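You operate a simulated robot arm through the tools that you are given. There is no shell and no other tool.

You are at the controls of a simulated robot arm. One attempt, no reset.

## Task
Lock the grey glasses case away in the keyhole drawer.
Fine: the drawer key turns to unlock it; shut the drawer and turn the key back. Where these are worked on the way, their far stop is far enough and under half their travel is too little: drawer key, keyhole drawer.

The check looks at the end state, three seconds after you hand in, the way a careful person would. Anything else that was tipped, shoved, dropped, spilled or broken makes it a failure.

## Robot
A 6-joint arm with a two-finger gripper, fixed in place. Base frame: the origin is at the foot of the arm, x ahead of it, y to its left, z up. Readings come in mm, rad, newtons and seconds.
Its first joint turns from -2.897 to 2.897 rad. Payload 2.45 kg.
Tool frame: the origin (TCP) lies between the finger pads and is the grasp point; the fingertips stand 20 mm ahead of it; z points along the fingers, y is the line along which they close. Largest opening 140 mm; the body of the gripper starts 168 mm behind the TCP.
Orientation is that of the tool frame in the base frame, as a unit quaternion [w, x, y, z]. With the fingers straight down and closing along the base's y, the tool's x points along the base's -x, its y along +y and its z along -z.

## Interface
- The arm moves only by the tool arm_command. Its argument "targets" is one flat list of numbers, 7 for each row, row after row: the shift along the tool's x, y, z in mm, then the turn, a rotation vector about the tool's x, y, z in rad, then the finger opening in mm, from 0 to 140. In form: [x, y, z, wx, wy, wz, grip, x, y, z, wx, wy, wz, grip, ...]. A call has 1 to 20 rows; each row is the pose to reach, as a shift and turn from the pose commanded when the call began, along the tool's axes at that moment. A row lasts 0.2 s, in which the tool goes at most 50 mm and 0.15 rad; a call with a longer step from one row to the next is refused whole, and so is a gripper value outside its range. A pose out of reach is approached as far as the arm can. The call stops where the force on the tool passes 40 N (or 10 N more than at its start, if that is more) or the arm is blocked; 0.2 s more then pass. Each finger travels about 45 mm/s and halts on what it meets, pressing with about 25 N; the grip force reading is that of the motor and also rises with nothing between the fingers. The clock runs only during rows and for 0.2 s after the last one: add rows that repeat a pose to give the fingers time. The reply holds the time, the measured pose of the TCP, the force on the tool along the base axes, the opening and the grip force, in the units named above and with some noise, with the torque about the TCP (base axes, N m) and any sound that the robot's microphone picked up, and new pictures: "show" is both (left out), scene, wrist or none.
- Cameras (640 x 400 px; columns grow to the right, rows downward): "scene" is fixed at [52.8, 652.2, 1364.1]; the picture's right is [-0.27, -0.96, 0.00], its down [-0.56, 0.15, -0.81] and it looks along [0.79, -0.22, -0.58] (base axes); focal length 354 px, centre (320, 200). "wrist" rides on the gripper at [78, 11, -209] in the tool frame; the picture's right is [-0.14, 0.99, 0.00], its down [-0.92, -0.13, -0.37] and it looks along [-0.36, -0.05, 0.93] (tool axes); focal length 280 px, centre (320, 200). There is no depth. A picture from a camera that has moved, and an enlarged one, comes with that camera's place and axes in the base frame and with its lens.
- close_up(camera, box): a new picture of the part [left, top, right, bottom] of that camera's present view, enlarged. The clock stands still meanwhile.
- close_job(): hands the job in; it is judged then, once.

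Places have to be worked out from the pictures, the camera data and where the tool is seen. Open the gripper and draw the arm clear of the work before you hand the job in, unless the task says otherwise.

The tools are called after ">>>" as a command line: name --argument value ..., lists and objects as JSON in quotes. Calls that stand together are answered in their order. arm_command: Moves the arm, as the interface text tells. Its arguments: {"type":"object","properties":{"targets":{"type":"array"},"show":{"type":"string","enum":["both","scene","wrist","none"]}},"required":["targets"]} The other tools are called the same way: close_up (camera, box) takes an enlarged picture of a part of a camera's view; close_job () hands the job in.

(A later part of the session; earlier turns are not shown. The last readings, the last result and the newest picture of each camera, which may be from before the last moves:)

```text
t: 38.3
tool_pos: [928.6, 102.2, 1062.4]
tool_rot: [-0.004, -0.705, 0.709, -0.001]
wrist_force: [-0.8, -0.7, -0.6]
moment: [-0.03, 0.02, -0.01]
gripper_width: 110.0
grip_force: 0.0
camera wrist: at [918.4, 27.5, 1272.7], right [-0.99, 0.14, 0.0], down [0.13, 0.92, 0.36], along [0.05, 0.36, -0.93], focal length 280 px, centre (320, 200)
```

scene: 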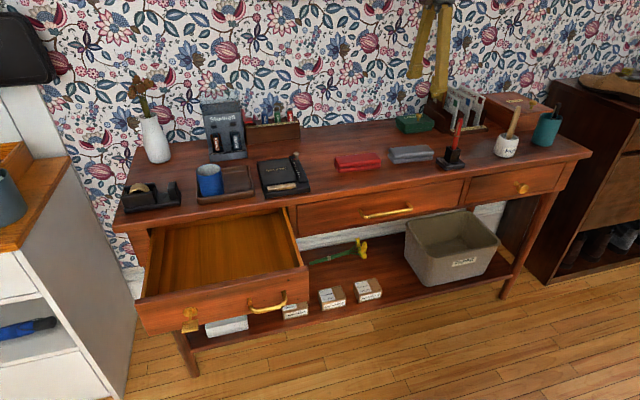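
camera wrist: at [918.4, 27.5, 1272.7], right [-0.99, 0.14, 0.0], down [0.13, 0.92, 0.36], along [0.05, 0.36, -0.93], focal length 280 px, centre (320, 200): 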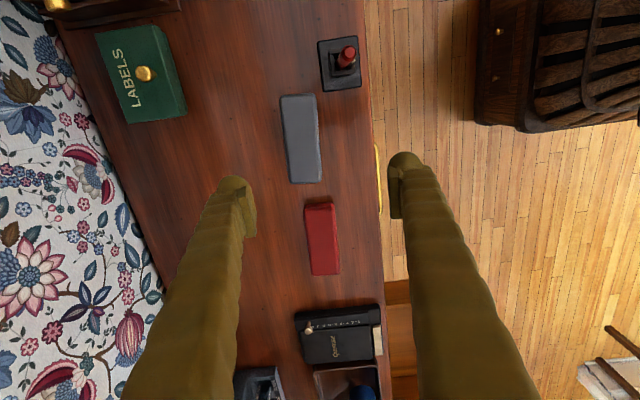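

I have a clear view from above. I'll enlarge around the grey case and the pen stand for accurate measurement.

>>> close_up --camera "wrist" --box '[240, 20, 400, 120]'

>>> close_up --camera "wrist" --box '[240, 80, 400, 180]'

>>> close_up --camera "scene" --box '[120, 200, 320, 350]'

>>> close_up --camera "scene" --box '[320, 110, 480, 210]'

```text
4.00 times, centred on (320, 70) of wrist
camera zoom: at [918.4, 27.5, 1272.7], right [-0.99, 0.14, 0.0], down [0.13, 0.92, 0.36], along [0.05, 0.36, -0.93], focal length 1122 px, centre (320, 720)
```

zoom: 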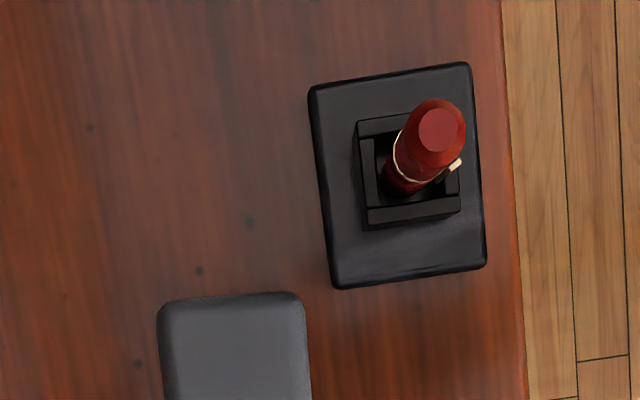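

```text
4.00 times, centred on (320, 130) of wrist
camera zoom: at [918.4, 27.5, 1272.7], right [-0.99, 0.14, 0.0], down [0.13, 0.92, 0.36], along [0.05, 0.36, -0.93], focal length 1122 px, centre (320, 480)
```

zoom: 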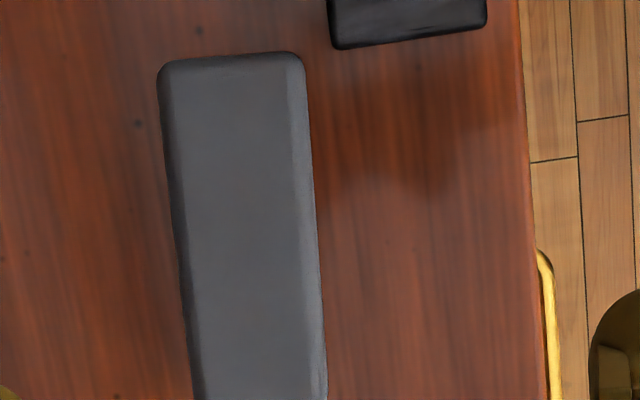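

```text
2.67 times, centred on (220, 275) of scene
camera zoom: at [52.8, 652.2, 1364.1], right [-0.27, -0.96, 0.0], down [-0.56, 0.15, -0.81], along [0.79, -0.22, -0.58], focal length 945 px, centre (587, 0)
```

zoom: 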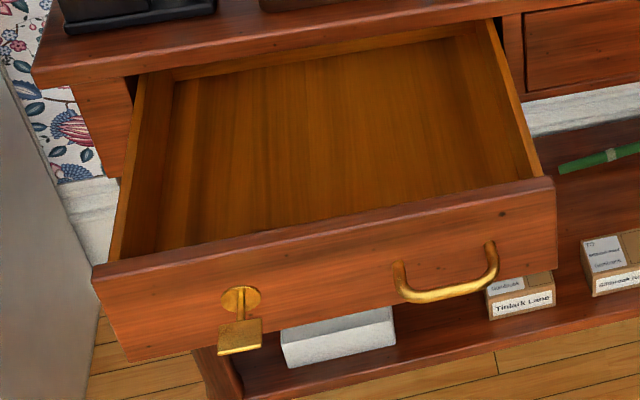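

```text
4.00 times, centred on (400, 160) of scene
camera zoom: at [52.8, 652.2, 1364.1], right [-0.27, -0.96, 0.0], down [-0.56, 0.15, -0.81], along [0.79, -0.22, -0.58], focal length 1418 px, centre (0, 360)
```

zoom: 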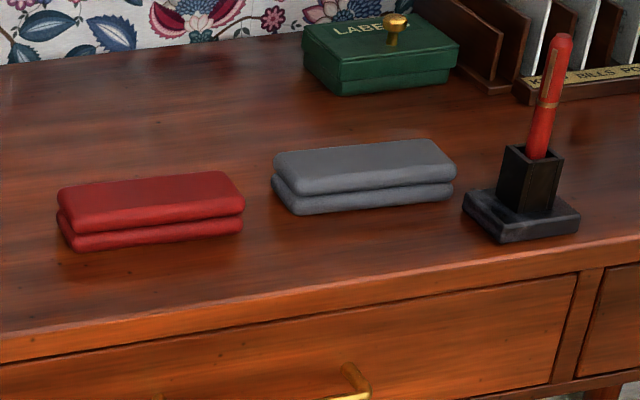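

The case's top is at z≈835 and the table at ≈805. The case is centred at about (956, 96), 52 mm wide and 131 mm long, yawed about 4.5°. I'll align over it and lower to z≈900 for a check.

>>> arm_command --targets '[1.3, -7, 40, 0, 0, 0.02, 100, 2.6, -14, 80, 0, 0, 0.04, 95, 3.9, -21, 120, 0, 0, 0.06, 90, 5.1, -28, 160, 0, 0, 0.075, 90, 5.1, -28, 160, 0, 0, 0.075, 90]'

>>> close_up --camera "wrist" --box '[220, 60, 420, 260]'

>>> close_up --camera "scene" --box '[340, 90, 500, 190]'

```text
t: 39.5
tool_pos: [954.2, 99.7, 902.1]
tool_rot: [-0.003, -0.678, 0.735, -0.002]
wrist_force: [-1.7, 0.0, -0.1]
moment: [-0.03, 0.0, 0.02]
gripper_width: 89.8
grip_force: 0.1
camera wrist: at [939.0, 24.0, 1112.6], right [-0.98, 0.22, 0.0], down [0.2, 0.91, 0.36], along [0.08, 0.35, -0.93], focal length 280 px, centre (320, 200)
```

scene: 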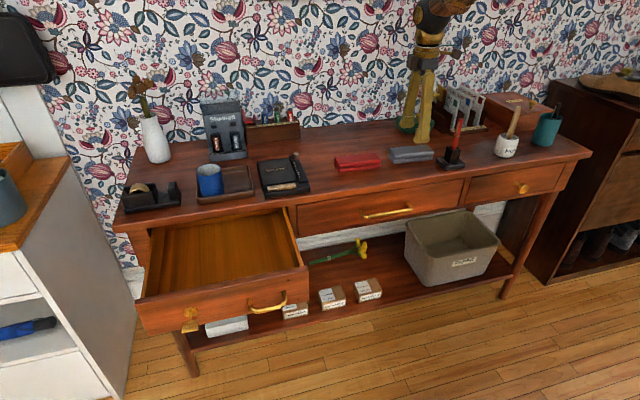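
wrist: 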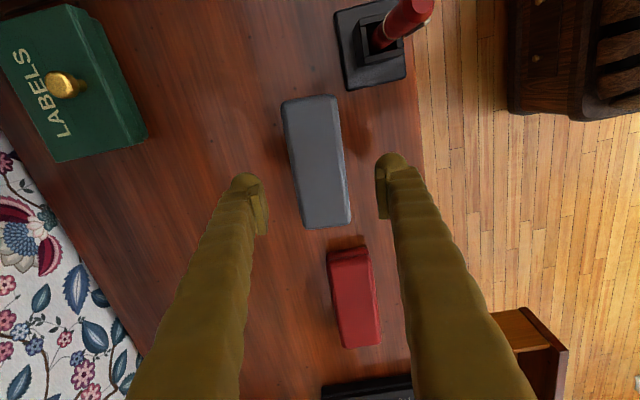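

```text
2.00 times, centred on (320, 160) of wrist
camera zoom: at [939.0, 24.0, 1112.6], right [-0.98, 0.22, 0.0], down [0.2, 0.91, 0.36], along [0.08, 0.35, -0.93], focal length 561 px, centre (320, 280)
```

zoom: 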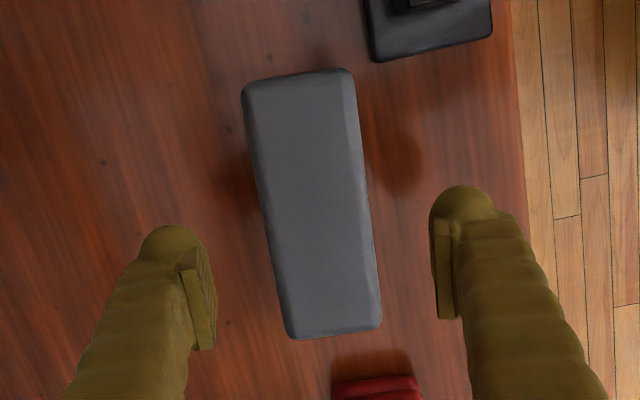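

```text
4.00 times, centred on (420, 140) of scene
camera zoom: at [52.8, 652.2, 1364.1], right [-0.27, -0.96, 0.0], down [-0.56, 0.15, -0.81], along [0.79, -0.22, -0.58], focal length 1418 px, centre (-80, 440)
```

zoom: 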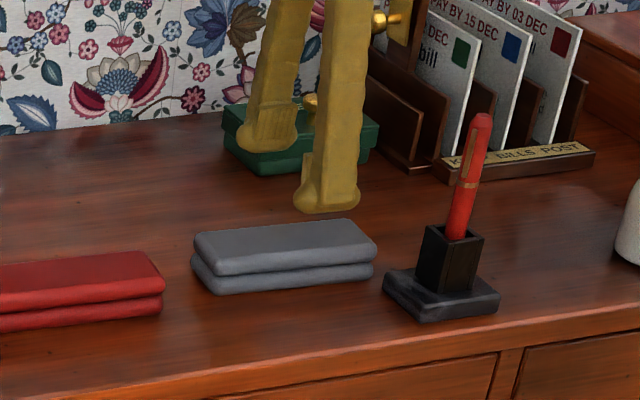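

The fingers straddle the case and are well aligned; its centre works out to (956, 94). I'll make a small correction and descend to TCP z≈834, with the tips about 8 mm above the table.

>>> arm_command --targets '[4, -1.5, 20, 0, 0, 0, 84, 4, -1.5, 40, 0, 0, 0, 84, 4, -1.5, 55, 0, 0, 0, 84, 4, -1.5, 63, 0, 0, 0, 84, 4, -1.5, 68, 0, 0, 0, 84, 4, -1.5, 68, 0, 0, 0, 84]'

>>> close_up --camera "scene" --box '[340, 90, 500, 190]'

>>> close_up --camera "wrist" --box '[220, 60, 420, 260]'

```text
t: 40.9
tool_pos: [959.2, 93.9, 834.8]
tool_rot: [-0.003, -0.678, 0.735, -0.002]
wrist_force: [0.6, 1.0, -0.9]
moment: [0.03, -0.01, 0.0]
gripper_width: 83.9
grip_force: 0.1
camera wrist: at [940.8, 20.2, 1044.9], right [-0.98, 0.22, 0.0], down [0.2, 0.91, 0.36], along [0.08, 0.35, -0.93], focal length 280 px, centre (320, 200)
```

scene: 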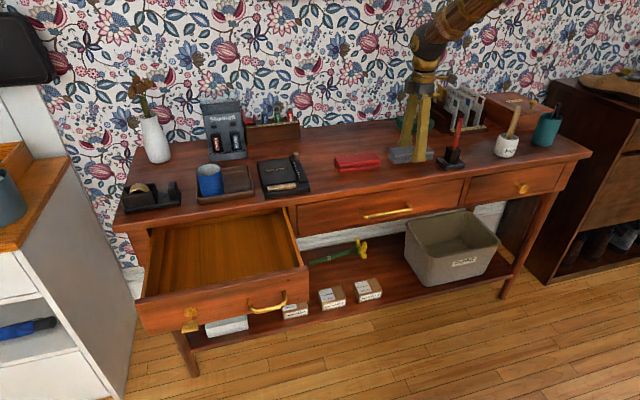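
wrist: 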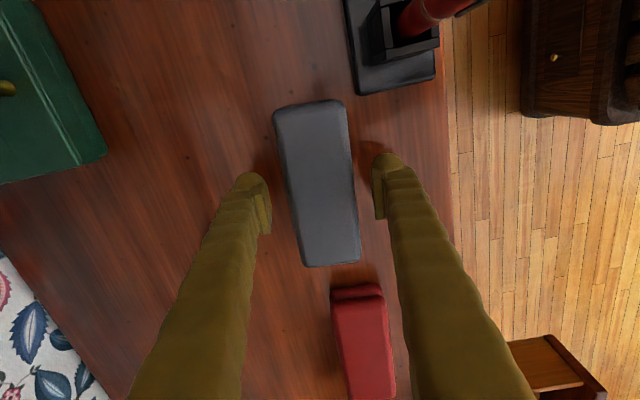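

```text
4.00 times, centred on (420, 140) of scene
camera zoom: at [52.8, 652.2, 1364.1], right [-0.27, -0.96, 0.0], down [-0.56, 0.15, -0.81], along [0.79, -0.22, -0.58], focal length 1418 px, centre (-80, 440)
```

zoom: 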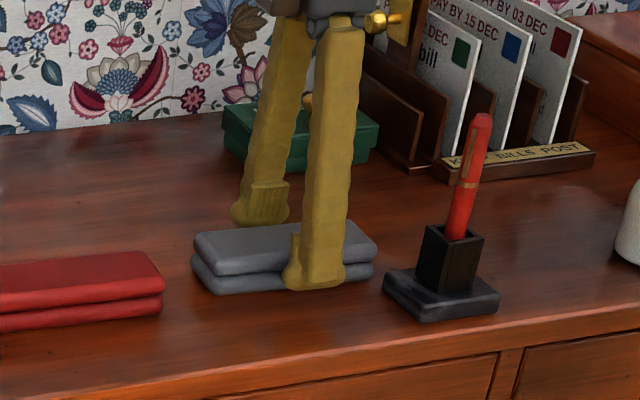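

```text
2.00 times, centred on (320, 160) of wrist
camera zoom: at [940.8, 20.2, 1044.9], right [-0.98, 0.22, 0.0], down [0.2, 0.91, 0.36], along [0.08, 0.35, -0.93], focal length 561 px, centre (320, 280)
```

zoom: 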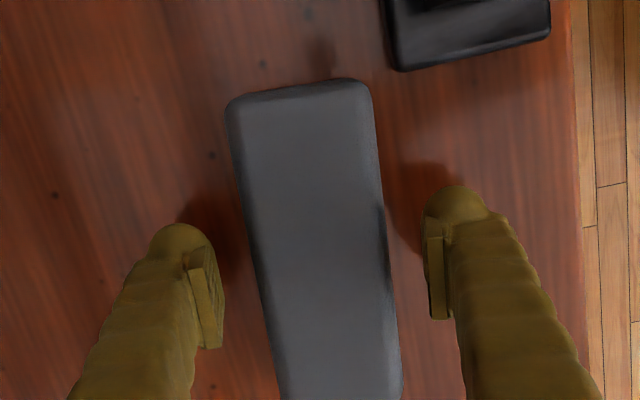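

Both fingers stand beside the case with a slight clearance above the table. I'll lower 3 mm more and close.

>>> arm_command --targets '[0, 0, 3, 0, 0, 0, 84, 0, 0, 3, 0, 0, 0, 70, 0, 0, 3, 0, 0, 0, 58, 0, 0, 3, 0, 0, 0, 50, 0, 0, 3, 0, 0, 0, 42, 0, 0, 3, 0, 0, 0, 36, 0, 0, 3, 0, 0, 0, 36]' --show "wrist"

```text
t: 42.5
tool_pos: [956.7, 94.4, 832.3]
tool_rot: [-0.003, -0.679, 0.735, -0.001]
wrist_force: [-0.2, 0.2, -1.3]
moment: [-0.02, 0.03, 0.0]
gripper_width: 54.6
grip_force: 25.0
camera wrist: at [941.1, 20.3, 1042.2], right [-0.98, 0.22, 0.0], down [0.2, 0.91, 0.36], along [0.08, 0.35, -0.93], focal length 280 px, centre (320, 200)
```

wrist: 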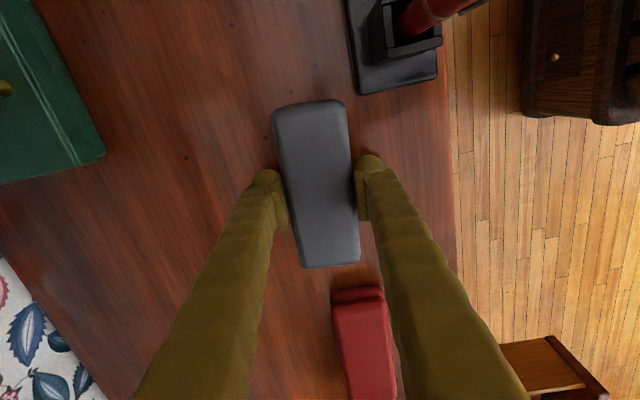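

The case is held at 54.6 mm with 25 N. I'll lift straight up about 200 mm.

>>> arm_command --targets '[0, 0, -12, 0, 0, 0, 36, 0, 0, -35, 0, 0, 0, 36, 0, 0, -65, 0, 0, 0, 36, 0, 0, -95, 0, 0, 0, 36, 0, 0, -125, 0, 0, 0, 36, 0, 0, -155, 0, 0, 0, 36, 0, 0, -185, 0, 0, 0, 36, 0, 0, -200, 0, 0, 0, 36, 0, 0, -200, 0, 0, 0, 36]'

```text
t: 44.5
tool_pos: [959.6, 95.6, 1032.9]
tool_rot: [-0.003, -0.679, 0.734, -0.002]
wrist_force: [-0.1, -0.2, -1.6]
moment: [0.03, 0.03, 0.01]
gripper_width: 54.8
grip_force: 24.8
camera wrist: at [942.7, 20.8, 1242.9], right [-0.98, 0.22, 0.0], down [0.2, 0.91, 0.36], along [0.08, 0.35, -0.93], focal length 280 px, centre (320, 200)
```

scene: 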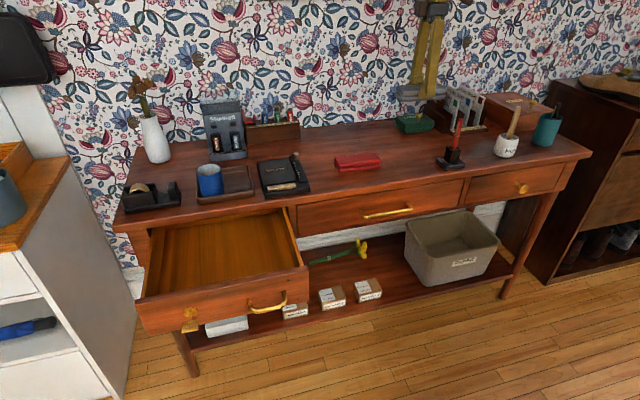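
wrist: 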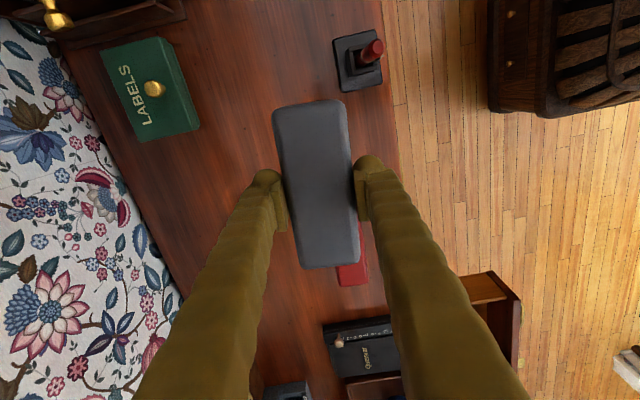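

The case is lifted cleanly. The open drawer's interior spans roughly x 630–845, y 550–875, with its floor near z≈665. I'll carry the case over to about (710, 635), squaring it to the drawer.

>>> arm_command --targets '[-39.9, 22.4, 2.3, 0, 0, -0.006, 36, -79.8, 44.8, 4.6, 0, 0, -0.012, 36, -119.7, 67.1, 6.9, 0, 0, -0.018, 36, -159.5, 89.5, 9.1, 0, 0, -0.024, 36, -199.4, 111.9, 11.4, 0, 0, -0.03, 36, -239.3, 134.3, 13.7, 0, 0, -0.036, 36, -279.2, 156.6, 16, 0, 0, -0.042, 36, -319.1, 179, 18.3, 0, 0, -0.048, 36, -359, 201.4, 20.6, 0, 0, -0.054, 36, -398.8, 223.8, 22.8, 0, 0, -0.06, 36, -438.7, 246.2, 25.1, 0, 0, -0.066, 36, -478.6, 268.5, 27.4, 0, 0, -0.072, 36, -518.5, 290.9, 29.7, 0, 0, -0.078, 36, -518.5, 290.9, 29.7, 0, 0, -0.078, 36]'

>>> close_up --camera "scene" --box '[120, 190, 340, 340]'

```text
t: 47.5
tool_pos: [707.3, 639.0, 1000.2]
tool_rot: [-0.003, -0.706, 0.708, -0.002]
wrist_force: [-0.3, -0.6, -0.2]
moment: [0.0, 0.01, 0.05]
gripper_width: 54.6
grip_force: 25.0
camera wrist: at [697.2, 562.2, 1209.4], right [-0.99, 0.14, 0.0], down [0.13, 0.92, 0.36], along [0.05, 0.36, -0.93], focal length 280 px, centre (320, 200)
```

scene: 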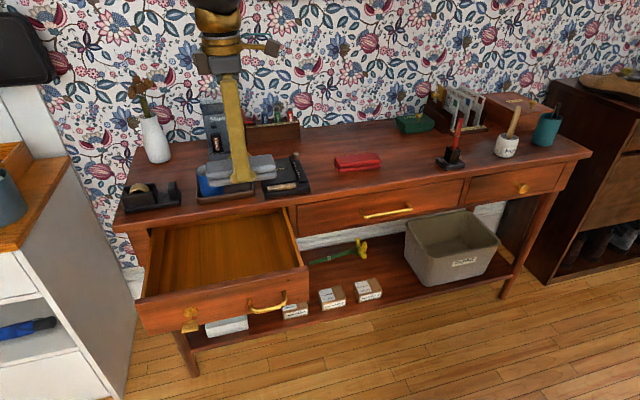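
wrist: 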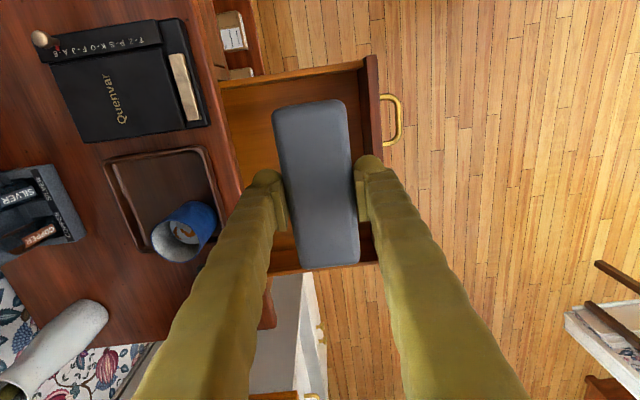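

```text
2.67 times, centred on (230, 265) of scene
camera zoom: at [52.8, 652.2, 1364.1], right [-0.27, -0.96, 0.0], down [-0.56, 0.15, -0.81], along [0.79, -0.22, -0.58], focal length 945 px, centre (560, 27)
```

zoom: 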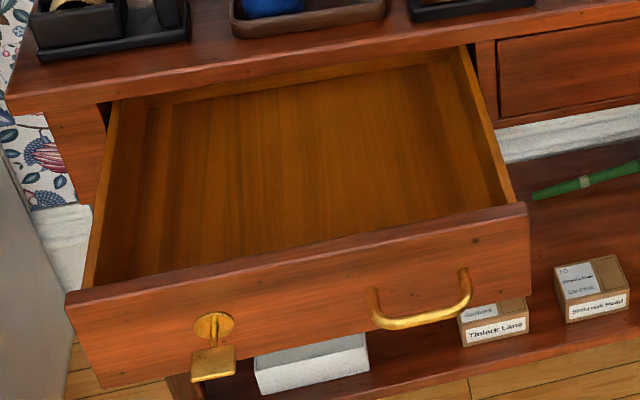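

The case hangs over the open drawer. Front panel inner edge is x≈631 and the table edge x≈832, so I'll centre at x≈715 and lower partway in.

>>> arm_command --targets '[0, -4, 40, 0, 0, 0, 36, 0, -8, 80, 0, 0, 0, 36, 0, -8, 120, 0, 0, 0, 36, 0, -8, 160, 0, 0, 0, 36, 0, -8, 200, 0, 0, 0, 36, 0, -8, 235, 0, 0, 0, 36, 0, -8, 265, 0, 0, 0, 36, 0, -8, 280, 0, 0, 0, 36, 0, -8, 280, 0, 0, 0, 36]'

>>> close_up --camera "scene" --box '[120, 190, 340, 340]'

```text
t: 49.5
tool_pos: [717.9, 634.0, 717.6]
tool_rot: [-0.004, -0.707, 0.707, -0.002]
wrist_force: [-0.4, -0.2, -1.1]
moment: [0.0, -0.04, -0.01]
gripper_width: 54.8
grip_force: 24.9
camera wrist: at [705.9, 557.5, 928.2], right [-0.99, 0.14, 0.0], down [0.13, 0.92, 0.36], along [0.05, 0.36, -0.93], focal length 280 px, centre (320, 200)
```

scene: 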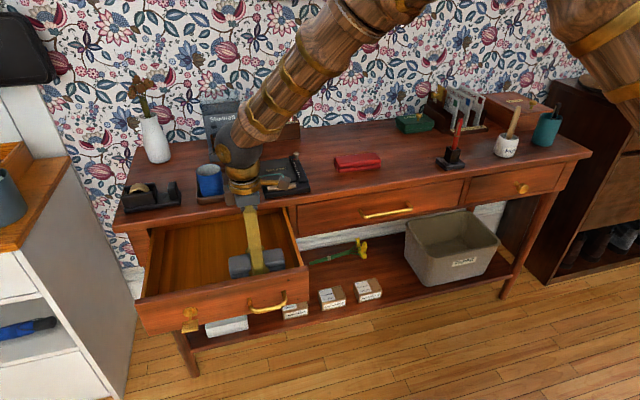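
wrist: 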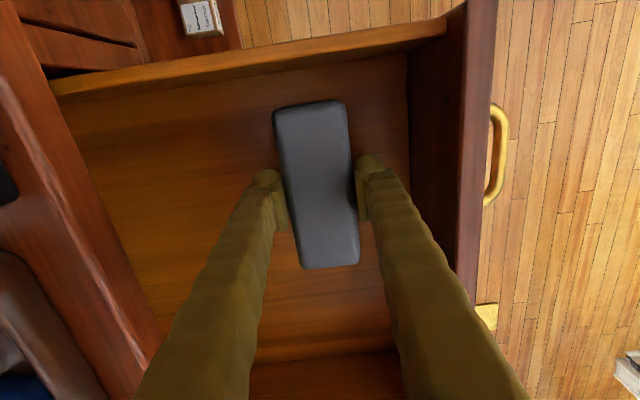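

```text
2.67 times, centred on (230, 265) of scene
camera zoom: at [52.8, 652.2, 1364.1], right [-0.27, -0.96, 0.0], down [-0.56, 0.15, -0.81], along [0.79, -0.22, -0.58], focal length 945 px, centre (560, 27)
```

zoom: 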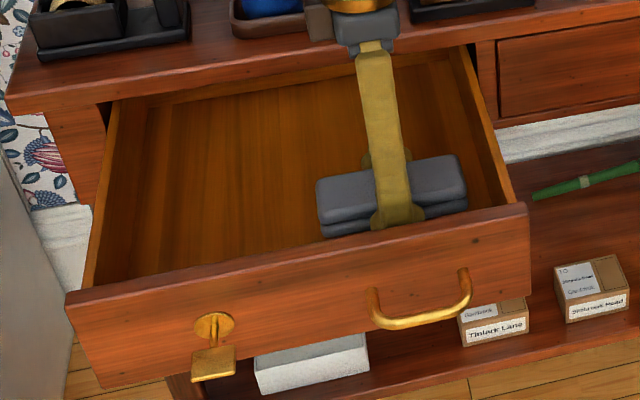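

The case is inside the drawer, roughly 20–25 mm above its floor. I'll lower slowly and watch for contact.

>>> arm_command --targets '[0, 0, 6, 0, 0, 0, 36, 0, 0, 10, 0, 0, 0, 36, 0, 0, 13, 0, 0, 0, 36, 0, 0, 15, 0, 0, 0, 36, 0, 0, 17, 0, 0, 0, 36, 0, 0, 17, 0, 0, 0, 36]' --show "wrist"

```text
t: 50.9
tool_pos: [716.6, 634.8, 702.3]
tool_rot: [-0.003, -0.706, 0.708, -0.002]
wrist_force: [0.7, -0.3, -0.2]
moment: [-0.02, -0.02, 0.01]
gripper_width: 54.9
grip_force: 25.2
camera wrist: at [705.8, 558.0, 912.7], right [-0.99, 0.14, 0.0], down [0.13, 0.92, 0.36], along [0.05, 0.36, -0.93], focal length 280 px, centre (320, 200)
```

wrist: 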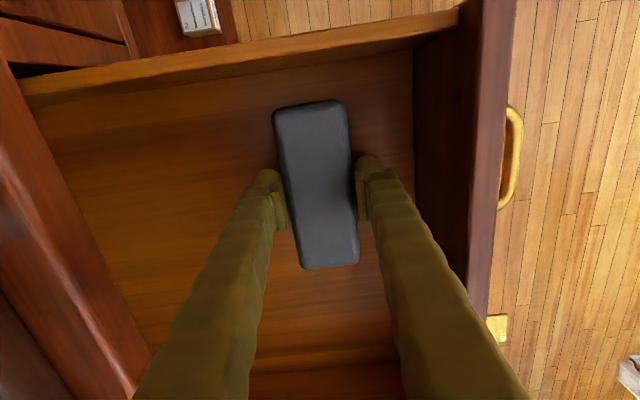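

No contact yet. I'll continue down in fine steps.

>>> arm_command --targets '[0, 0, 1.5, 0, 0, 0, 36, 0, 0, 3, 0, 0, 0, 36, 0, 0, 4.5, 0, 0, 0, 36, 0, 0, 6, 0, 0, 0, 36, 0, 0, 6, 0, 0, 0, 36]' --show "none"

```text
t: 52.1
tool_pos: [714.8, 634.3, 696.9]
tool_rot: [-0.003, -0.706, 0.708, -0.003]
wrist_force: [0.5, -0.2, -0.9]
moment: [-0.01, 0.03, 0.02]
gripper_width: 54.9
grip_force: 25.5
```

Still free at z≈697, so I'll go a few millimetres more in fine steps.

>>> arm_command --targets '[0, 0, 1.5, 0, 0, 0, 36, 0, 0, 3, 0, 0, 0, 36, 0, 0, 4.5, 0, 0, 0, 36, 0, 0, 6, 0, 0, 0, 36, 0, 0, 6, 0, 0, 0, 36]' --show "wrist"

```text
t: 53.3
tool_pos: [715.3, 633.9, 691.0]
tool_rot: [-0.003, -0.706, 0.708, -0.002]
wrist_force: [-0.9, 0.5, -1.2]
moment: [-0.01, 0.0, 0.0]
gripper_width: 54.9
grip_force: 25.0
camera wrist: at [705.6, 558.2, 900.8], right [-0.99, 0.14, 0.0], down [0.13, 0.92, 0.36], along [0.05, 0.36, -0.93], focal length 280 px, centre (320, 200)
```

wrist: 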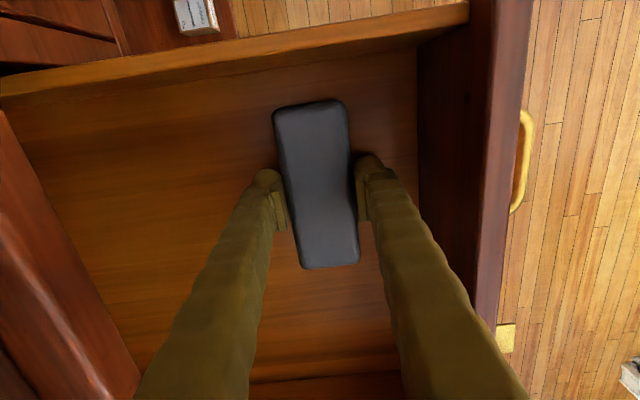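

No contact yet; the floor is probably near z≈655–660. I'll continue finely.

>>> arm_command --targets '[0, 0, 1.5, 0, 0, 0, 36, 0, 0, 3, 0, 0, 0, 36, 0, 0, 4.5, 0, 0, 0, 36, 0, 0, 6, 0, 0, 0, 36, 0, 0, 6, 0, 0, 0, 36]' --show "none"

```text
t: 54.5
tool_pos: [716.7, 635.0, 686.1]
tool_rot: [-0.002, -0.707, 0.707, -0.003]
wrist_force: [1.1, 2.3, 17.5]
moment: [0.05, -0.05, 0.01]
gripper_width: 55.1
grip_force: 25.1
```

There's a 17.5 N upward force: the case is resting on the drawer floor. I'll ease up 1 mm, open the fingers, then rise straight out.

>>> arm_command --targets '[0, 0, -1, 0, 0, 0, 36, 0, 0, -1, 0, 0, 0, 58, 0, 0, -1, 0, 0, 0, 70, 0, 0, -1, 0, 0, 0, 84, 0, 0, -1, 0, 0, 0, 84, 0, 0, -15, 0, 0, 0, 84, 0, 0, -40, 0, 0, 0, 84, 0, 0, -80, 0, 0, 0, 84, 0, 0, -120, 0, 0, 0, 84, 0, 0, -165, 0, 0, 0, 84, 0, 0, -210, 0, 0, 0, 84, 0, 0, -255, 0, 0, 0, 84, 0, 0, -300, 0, 0, 0, 84, 0, 0, -300, 0, 0, 0, 84]'

>>> close_up --camera "scene" --box '[120, 190, 340, 340]'

```text
t: 57.5
tool_pos: [715.2, 636.3, 985.2]
tool_rot: [-0.003, -0.706, 0.708, -0.002]
wrist_force: [-0.4, 0.8, -0.2]
moment: [-0.03, 0.0, -0.02]
gripper_width: 84.1
grip_force: 0.0
camera wrist: at [705.1, 559.8, 1194.3], right [-0.99, 0.14, 0.0], down [0.13, 0.92, 0.36], along [0.05, 0.36, -0.93], focal length 280 px, centre (320, 200)
```

scene: 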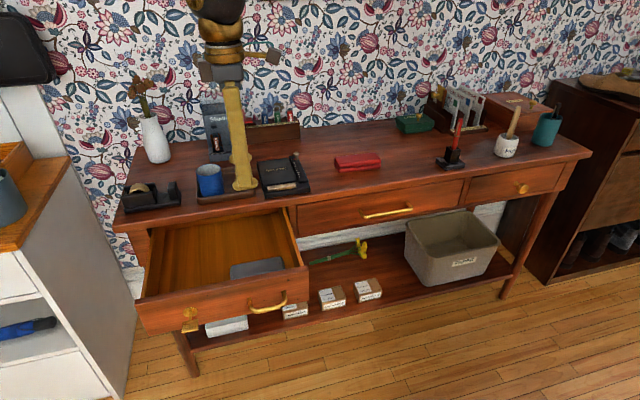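
wrist: 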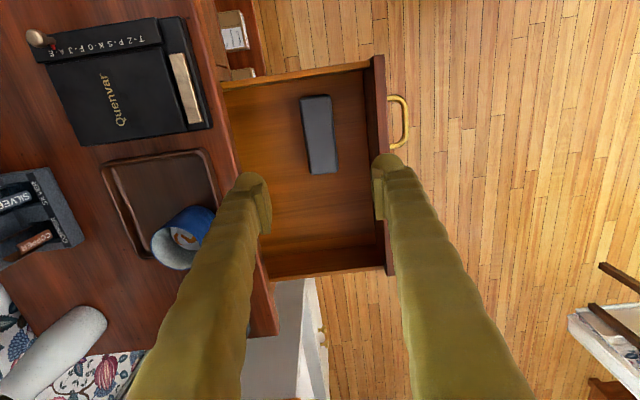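

```text
2.67 times, centred on (230, 265) of scene
camera zoom: at [52.8, 652.2, 1364.1], right [-0.27, -0.96, 0.0], down [-0.56, 0.15, -0.81], along [0.79, -0.22, -0.58], focal length 945 px, centre (560, 27)
```

zoom: 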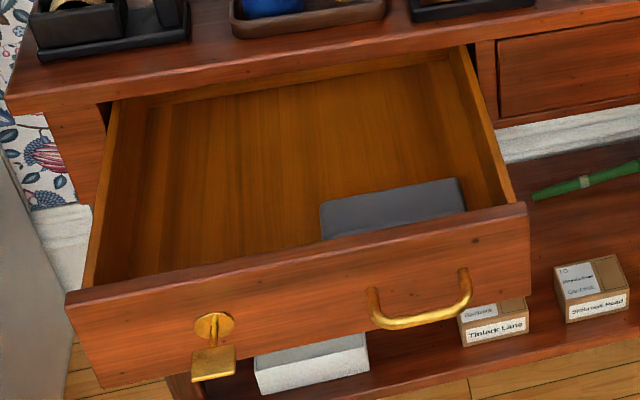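

The case lies flat in the drawer. Next I'll back away, turn the tool to point forward with the fingers closed, and lower in front of the middle of the drawer face (y≈708, z≈702), between handle and key.

>>> arm_command --targets '[-6.4, 21.4, 0, 0.143, 0, 0, 75, -12.7, 42.7, 0, 0.286, 0, 0, 66, -19.1, 64.1, 0, 0.428, 0, 0, 57, -25.5, 85.5, 0, 0.571, 0, 0, 48, -31.8, 106.8, 0, 0.714, 0, 0, 39, -38.2, 128.2, 0, 0.857, 0, 0, 30, -44.5, 149.5, 0, 1.0, 0, 0, 21, -50.9, 170.9, 0, 1.142, 0, 0, 12, -57.3, 192.3, 0, 1.285, 0, 0, 4, -63.6, 213.6, 0, 1.428, 0, 0, 0, -70, 235, 0, 1.571, 0, 0, 0, -70, 235, 40, 1.571, 0, 0, 0, -70, 235, 80, 1.571, 0, 0, 0, -70, 235, 120, 1.571, 0, 0, 0, -70, 235, 160, 1.571, 0, 0, 0, -70, 235, 200, 1.571, 0, 0, 0, -70, 235, 240, 1.571, 0, 0, 0, -70, 235, 283, 1.571, 0, 0, 0, -70, 235, 283, 1.571, 0, 0, 0]'

```text
t: 61.5
tool_pos: [480.0, 702.2, 698.8]
tool_rot: [-0.498, 0.501, -0.499, 0.502]
wrist_force: [-0.2, -0.3, -1.2]
moment: [0.01, 0.03, 0.0]
gripper_width: 0.0
grip_force: 25.2
camera wrist: at [271.4, 625.6, 689.6], right [0.0, 0.13, -0.99], down [-0.37, 0.92, 0.12], along [0.93, 0.36, 0.05], focal length 280 px, centre (320, 200)
```

scene: 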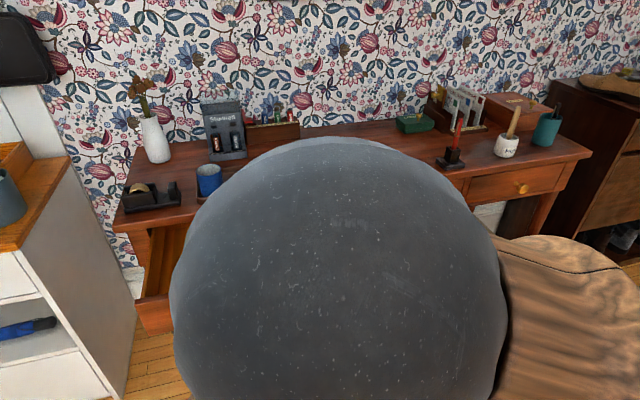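
wrist: 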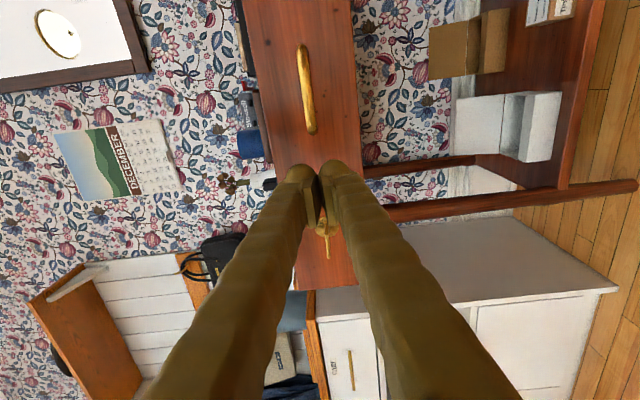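

The closed fingertips face the drawer between the handle and the key. I'll advance and begin pushing it in slowly.

>>> arm_command --targets '[0, 0, 30, 0, 0, 0, 0, 0, 0, 60, 0, 0, 0, 0, 0, 0, 85, 0, 0, 0, 0, 0, 0, 95, 0, 0, 0, 0, 0, 0, 100, 0, 0, 0, 0, 0, 0, 103, 0, 0, 0, 0, 0, 0, 106, 0, 0, 0, 0, 0, 0, 109, 0, 0, 0, 0, 0, 0, 112, 0, 0, 0, 0, 0, 0, 116, 0, 0, 0, 0, 0, 0, 120, 0, 0, 0, 0, 0, 0, 125, 0, 0, 0, 0, 0, 0, 130, 0, 0, 0, 0, 0, 0, 135, 0, 0, 0, 0, 0, 0, 140, 0, 0, 0, 0]'

```text
t: 64.7
tool_pos: [622.0, 704.1, 701.9]
tool_rot: [-0.497, 0.502, -0.499, 0.502]
wrist_force: [0.5, 0.6, 0.0]
moment: [0.01, 0.0, 0.02]
gripper_width: 0.0
grip_force: 29.5
camera wrist: at [413.5, 627.0, 691.9], right [0.0, 0.13, -0.99], down [-0.37, 0.92, 0.12], along [0.93, 0.36, 0.05], focal length 280 px, centre (320, 200)
```

scene: 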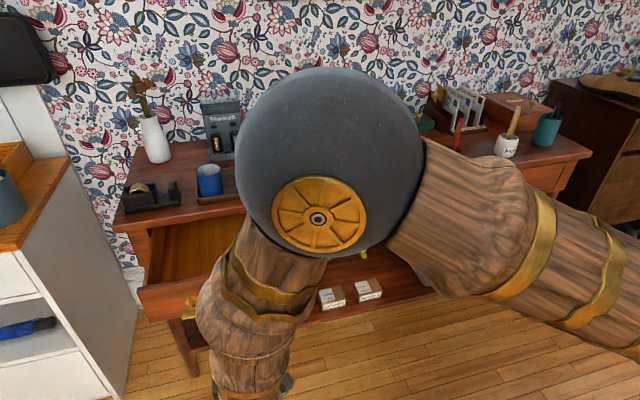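
wrist: 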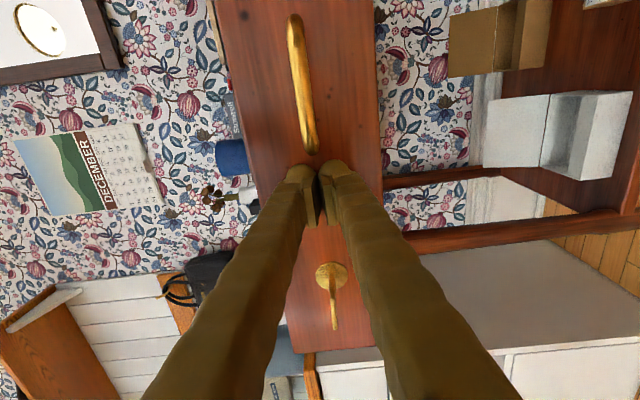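

The drawer is sliding in with the fingertips, with its face now near x≈645. I'll continue pushing steadily.

>>> arm_command --targets '[0, 0, 5, 0, 0, 0, 0, 0, 0, 12, 0, 0, 0, 0, 0, 0, 20, 0, 0, 0, 0, 0, 0, 29, 0, 0, 0, 0, 0, 0, 38, 0, 0, 0, 0, 0, 0, 47, 0, 0, 0, 0, 0, 0, 56, 0, 0, 0, 0, 0, 0, 65, 0, 0, 0, 0, 0, 0, 74, 0, 0, 0, 0, 0, 0, 83, 0, 0, 0, 0, 0, 0, 92, 0, 0, 0, 0, 0, 0, 101, 0, 0, 0, 0, 0, 0, 110, 0, 0, 0, 0, 0, 0, 119, 0, 0, 0, 0, 0, 0, 128, 0, 0, 0, 0, 0, 0, 137, 0, 0, 0, 0, 0, 0, 146, 0, 0, 0, 0, 0, 0, 154, 0, 0, 0, 0, 0, 0, 160, 0, 0, 0, 0, 0, 0, 164, 0, 0, 0, 0]'

```text
t: 68.9
tool_pos: [785.6, 704.1, 702.6]
tool_rot: [-0.498, 0.501, -0.499, 0.502]
wrist_force: [0.1, 0.1, -0.2]
moment: [-0.01, -0.03, 0.0]
gripper_width: 0.0
grip_force: 29.5
camera wrist: at [576.8, 626.3, 692.4], right [0.0, 0.13, -0.99], down [-0.37, 0.92, 0.12], along [0.93, 0.36, 0.05], focal length 280 px, centre (320, 200)
```

scene: 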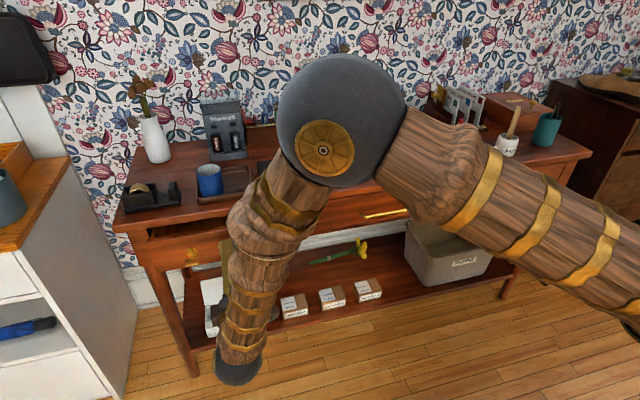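
wrist: 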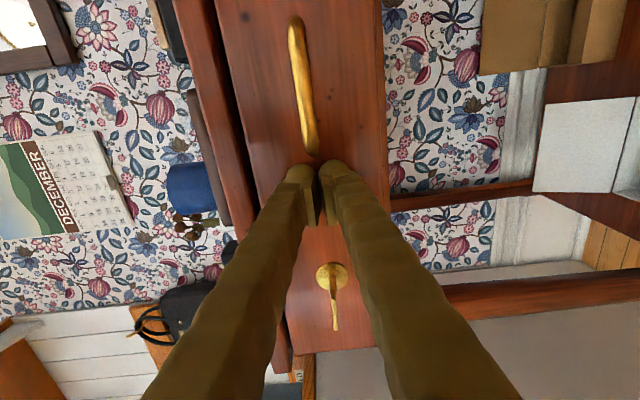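

The face is near x≈806, with about 56 mm left. I'll push slower toward the closed stop.

>>> arm_command --targets '[0, 0, 5, 0, 0, 0, 0, 0, 0, 11, 0, 0, 0, 0, 0, 0, 17, 0, 0, 0, 0, 0, 0, 23, 0, 0, 0, 0, 0, 0, 29, 0, 0, 0, 0, 0, 0, 35, 0, 0, 0, 0, 0, 0, 40, 0, 0, 0, 0, 0, 0, 44, 0, 0, 0, 0, 0, 0, 47, 0, 0, 0, 0, 0, 0, 50, 0, 0, 0, 0, 0, 0, 52, 0, 0, 0, 0, 0, 0, 54, 0, 0, 0, 0, 0, 0, 56, 0, 0, 0, 0, 0, 0, 58, 0, 0, 0, 0, 0, 0, 60, 0, 0, 0, 0, 0, 0, 62, 0, 0, 0, 0, 0, 0, 64, 0, 0, 0, 0]'

```text
t: 71.9
tool_pos: [840.7, 705.0, 700.1]
tool_rot: [-0.497, 0.503, -0.499, 0.502]
wrist_force: [-2.6, 0.8, -0.7]
moment: [-0.02, -0.02, 0.01]
gripper_width: 0.2
grip_force: 29.2
stopped in row 14: the force on the tool passed its limit at 48 N (the readings are from after the stop); the commanded pose is now the measured one
camera wrist: at [631.8, 627.0, 690.9], right [0.0, 0.13, -0.99], down [-0.37, 0.92, 0.12], along [0.93, 0.37, 0.05], focal length 280 px, centre (320, 200)
```

scene: 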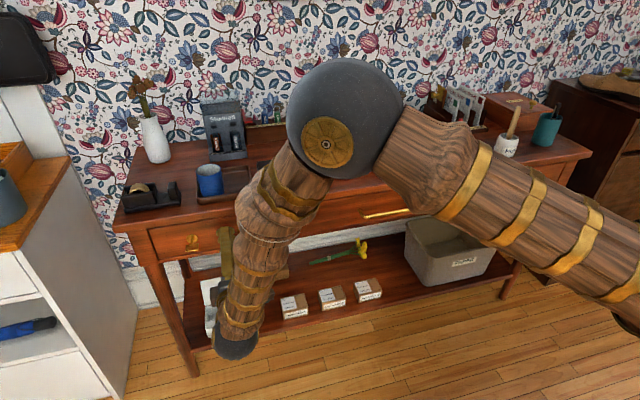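
wrist: 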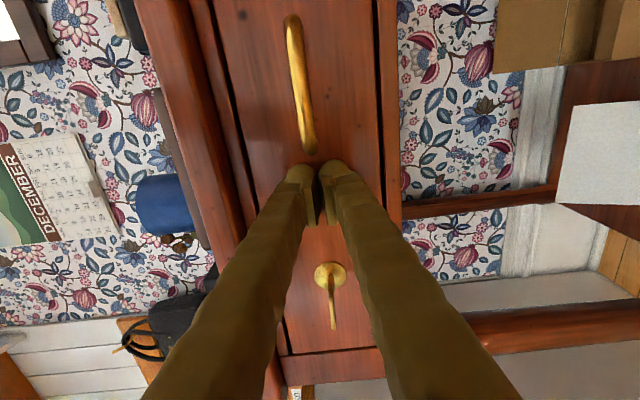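

The push met a firm stop at TCP x≈841, so the face is back at ≈861. I'll zoom in to verify it's flush.

>>> close_up --camera "scene" --box '[120, 190, 280, 290]'

>>> close_up --camera "wrist" --box '[180, 220, 420, 380]'

```text
4.00 times, centred on (200, 240) of scene
camera zoom: at [52.8, 652.2, 1364.1], right [-0.27, -0.96, 0.0], down [-0.56, 0.15, -0.81], along [0.79, -0.22, -0.58], focal length 1418 px, centre (800, 40)
```

zoom: 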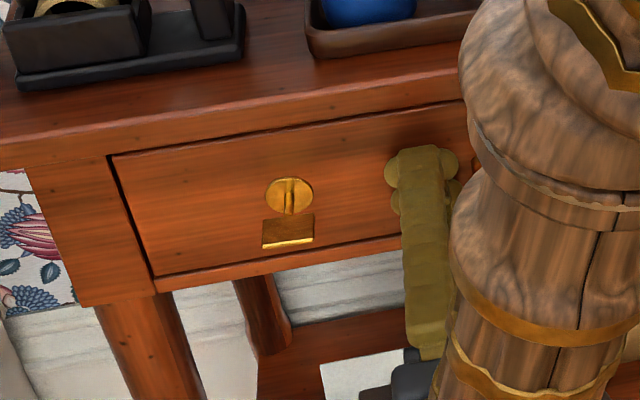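

```text
2.50 times, centred on (300, 300) of wrist
camera zoom: at [631.8, 627.0, 690.9], right [0.0, 0.13, -0.99], down [-0.37, 0.92, 0.12], along [0.93, 0.37, 0.05], focal length 701 px, centre (370, -50)
```

zoom: 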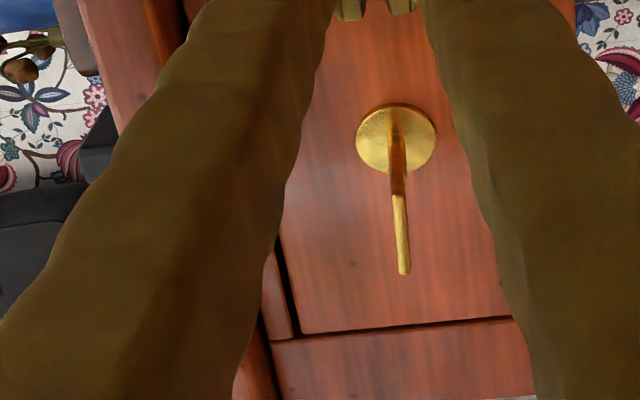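

The drawer is flush. I'll retreat, open the fingers and move in front of the key, whose plate is horizontal, so the vertical closing direction fits.

>>> arm_command --targets '[0, 0, -40, 0, 0, 0, 0, 0, 0, -83, 0, 0, 0, 10, -45, -1, -83, 0, 0, 0, 25, -91, -1, -83, 0, 0, 0, 40, -91, -1, -83, 0, 0, 0, 50, -91, -1, -83, 0, 0, 0, 50]' --show "wrist"

>>> close_up --camera "wrist" --box '[240, 120, 400, 220]'

```text
t: 73.3
tool_pos: [757.5, 790.9, 700.1]
tool_rot: [-0.497, 0.503, -0.498, 0.502]
wrist_force: [0.0, 0.2, 0.2]
moment: [0.0, 0.0, 0.0]
gripper_width: 49.9
grip_force: 0.0
camera wrist: at [549.6, 715.3, 690.8], right [0.0, 0.13, -0.99], down [-0.37, 0.92, 0.12], along [0.93, 0.36, 0.05], focal length 280 px, centre (320, 200)
```

wrist: 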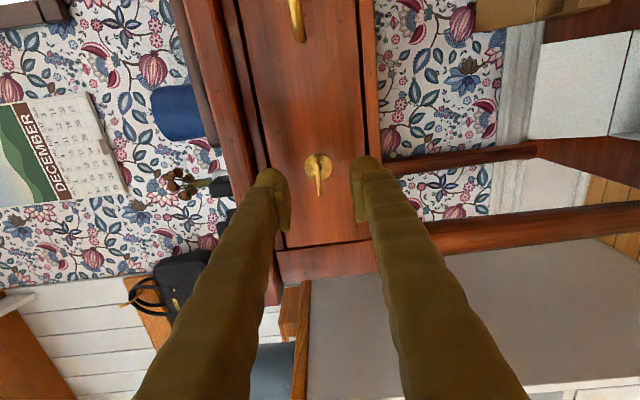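

```text
4.00 times, centred on (320, 170) of wrist
camera zoom: at [549.6, 715.3, 690.8], right [0.0, 0.13, -0.99], down [-0.37, 0.92, 0.12], along [0.93, 0.36, 0.05], focal length 1122 px, centre (320, 320)
```

zoom: 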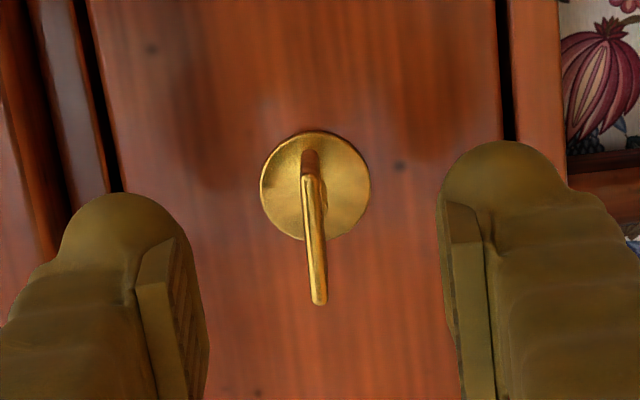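

The key's plate sits about 2 mm above and 4–5 mm left of the tool axis. I'll correct, advance 65 mm, and grip it.

>>> arm_command --targets '[-4.5, -2, 20, 0, 0, 0, 50, -4.5, -2, 42, 0, 0, 0, 45, -4.5, -2, 65, 0, 0, 0, 36, -4.5, -2, 65, 0, 0, 0, 25, -4.5, -2, 65, 0, 0, 0, 14, -4.5, -2, 65, 0, 0, 0, 6, -4.5, -2, 65, 0, 0, 0, 3, -4.5, -2, 65, 0, 0, 0, 0]' --show "wrist"

```text
t: 75.1
tool_pos: [822.8, 798.5, 701.2]
tool_rot: [-0.496, 0.504, -0.499, 0.501]
wrist_force: [1.6, 1.5, -15.4]
moment: [0.08, 0.19, 0.06]
gripper_width: 6.1
grip_force: 26.1
camera wrist: at [614.8, 721.9, 693.0], right [0.0, 0.13, -0.99], down [-0.37, 0.92, 0.12], along [0.93, 0.37, 0.04], focal length 280 px, centre (320, 200)
```

wrist: 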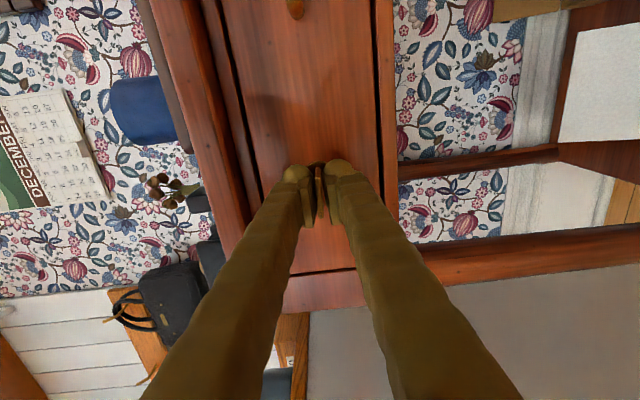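

The key is gripped at 6.1 mm. I'll turn it back clockwise (toward upright), trimming a few millimetres to ease the side load.

>>> arm_command --targets '[0.5, 0.7, 0, 0, 0, 0.1, 0, 1, 0.7, 0, 0, 0, 0.2, 0, 1.5, 0.7, 0, 0, 0, 0.3, 0, 2, 0.7, 0, 0, 0, 0.4, 0, 2, 0.7, 0, 0, 0, 0.4, 0]' --show "wrist"

```text
t: 76.3
tool_pos: [823.2, 798.4, 703.6]
tool_rot: [0.589, -0.392, 0.588, -0.393]
wrist_force: [0.7, 17.1, 2.8]
moment: [0.0, -0.05, 0.25]
gripper_width: 6.0
grip_force: 34.0
camera wrist: at [614.2, 731.5, 663.9], right [0.0, 0.51, -0.86], down [-0.37, 0.8, 0.47], along [0.93, 0.32, 0.19], focal length 280 px, centre (320, 200)
```

wrist: 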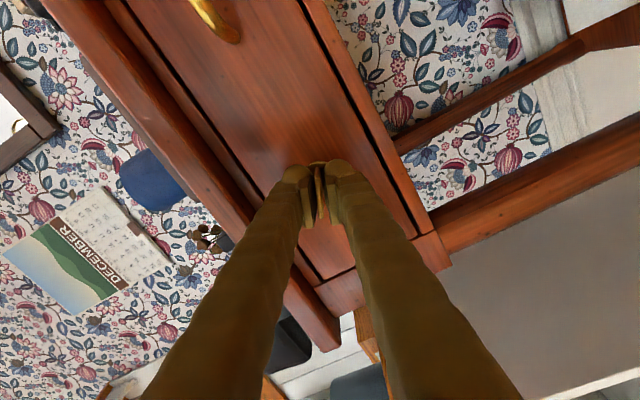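

The key turns with no torque. Continuing the turn with a small trim toward +y.

>>> arm_command --targets '[-0.7, 0.3, 0, 0, 0, 0.1, 0, -0.7, 0.3, 0, 0, 0, 0.2, 0, -0.7, 0.3, 0, 0, 0, 0.3, 0, -0.7, 0.3, 0, 0, 0, 0.4, 0, -0.7, 0.3, 0, 0, 0, 0.4, 0]' --show "none"

```text
t: 77.5
tool_pos: [823.7, 797.4, 704.1]
tool_rot: [0.654, -0.267, 0.654, -0.269]
wrist_force: [-1.3, -5.6, 34.6]
moment: [-0.13, -0.34, -0.1]
gripper_width: 6.0
grip_force: 33.9
```

The vertical load is +35 N, so I'll raise the tool about 1.5 mm first and then keep turning.

>>> arm_command --targets '[-1.1, -1.05, 0, 0, 0, 0, 0, -1.1, -1.05, 0, 0, 0, 0.1, 0, -1.1, -1.05, 0, 0, 0, 0.2, 0, -1.1, -1.05, 0, 0, 0, 0.3, 0, -1.1, -1.05, 0, 0, 0, 0.4, 0, -1.1, -1.05, 0, 0, 0, 0.4, 0]' --show "wrist"

```text
t: 78.7
tool_pos: [823.3, 796.1, 704.9]
tool_rot: [0.693, -0.137, 0.694, -0.138]
wrist_force: [-11.0, -9.1, 7.2]
moment: [-0.02, -0.07, -0.08]
gripper_width: 5.9
grip_force: 34.3
stopped in row 6: the force on the tool passed its limit at 46 N (the readings are from after the stop); the commanded pose is now the measured one
camera wrist: at [614.6, 778.5, 628.9], right [0.0, 0.97, -0.25], down [-0.37, 0.24, 0.9], along [0.93, 0.09, 0.36], focal length 280 px, centre (320, 200)
```

wrist: 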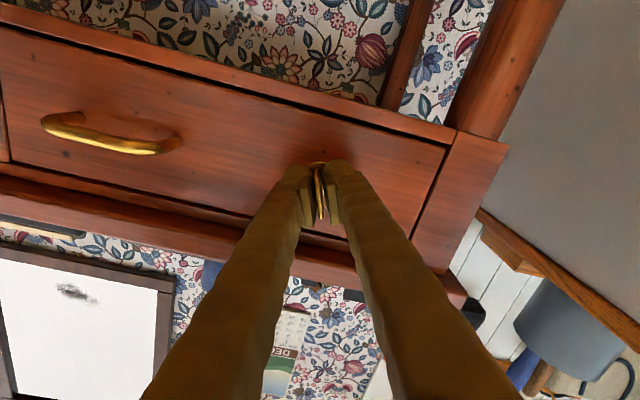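

About 22° left. I'll trim slightly toward −y and finish the turn in small steps.

>>> arm_command --targets '[0, -0.7, 0, 0, 0, 0.08, 0, 0, -0.7, 0, 0, 0, 0.16, 0, 0, -0.7, 0, 0, 0, 0.24, 0, 0, -0.7, 0, 0, 0, 0.24, 0]' --show "none"

```text
t: 79.7
tool_pos: [824.1, 795.9, 705.4]
tool_rot: [0.705, -0.053, 0.706, -0.055]
wrist_force: [-7.1, -12.2, 12.4]
moment: [-0.02, -0.19, -0.12]
gripper_width: 5.9
grip_force: 34.1
```

At about −9°. I'll finish to upright and press lightly into the stop.

>>> arm_command --targets '[-0.5, -0.7, 0, 0, 0, 0.07, 0, -0.5, -0.7, 0, 0, 0, 0.14, 0, -0.5, -0.7, 0, 0, 0, 0.2, 0, -0.5, -0.7, 0, 0, 0, 0.2, 0]' --show "wrist"

```text
t: 80.7
tool_pos: [823.0, 795.2, 704.7]
tool_rot: [0.706, 0.018, 0.708, 0.015]
wrist_force: [-14.6, -16.1, 4.5]
moment: [-0.07, -0.12, -0.2]
gripper_width: 6.0
grip_force: 34.0
camera wrist: at [614.6, 811.6, 627.9], right [0.0, 0.98, 0.18], down [-0.37, -0.17, 0.91], along [0.93, -0.07, 0.36], focal length 280 px, centre (320, 200)
```

wrist: 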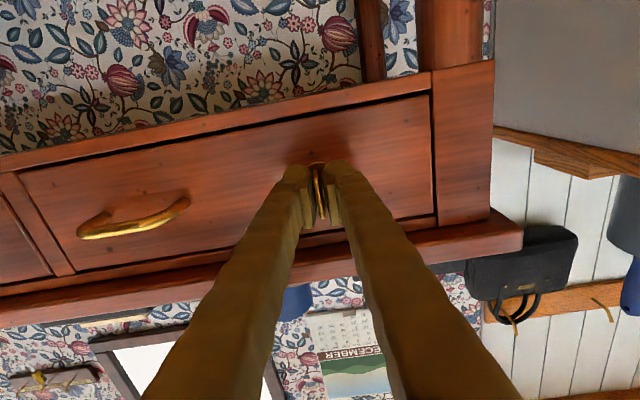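

Just past upright with little torque. I'll press a touch more to confirm the stop.

>>> arm_command --targets '[0, -0.7, 0, 0, 0, 0.05, 0, 0, -0.7, 0, 0, 0, 0.1, 0, 0, -0.7, 0, 0, 0, 0.1, 0]' --show "none"

```text
t: 81.5
tool_pos: [823.4, 795.6, 705.0]
tool_rot: [0.704, 0.052, 0.706, 0.051]
wrist_force: [-6.1, 3.1, -5.5]
moment: [-0.79, 0.21, 0.05]
gripper_width: 6.4
grip_force: 34.4
```

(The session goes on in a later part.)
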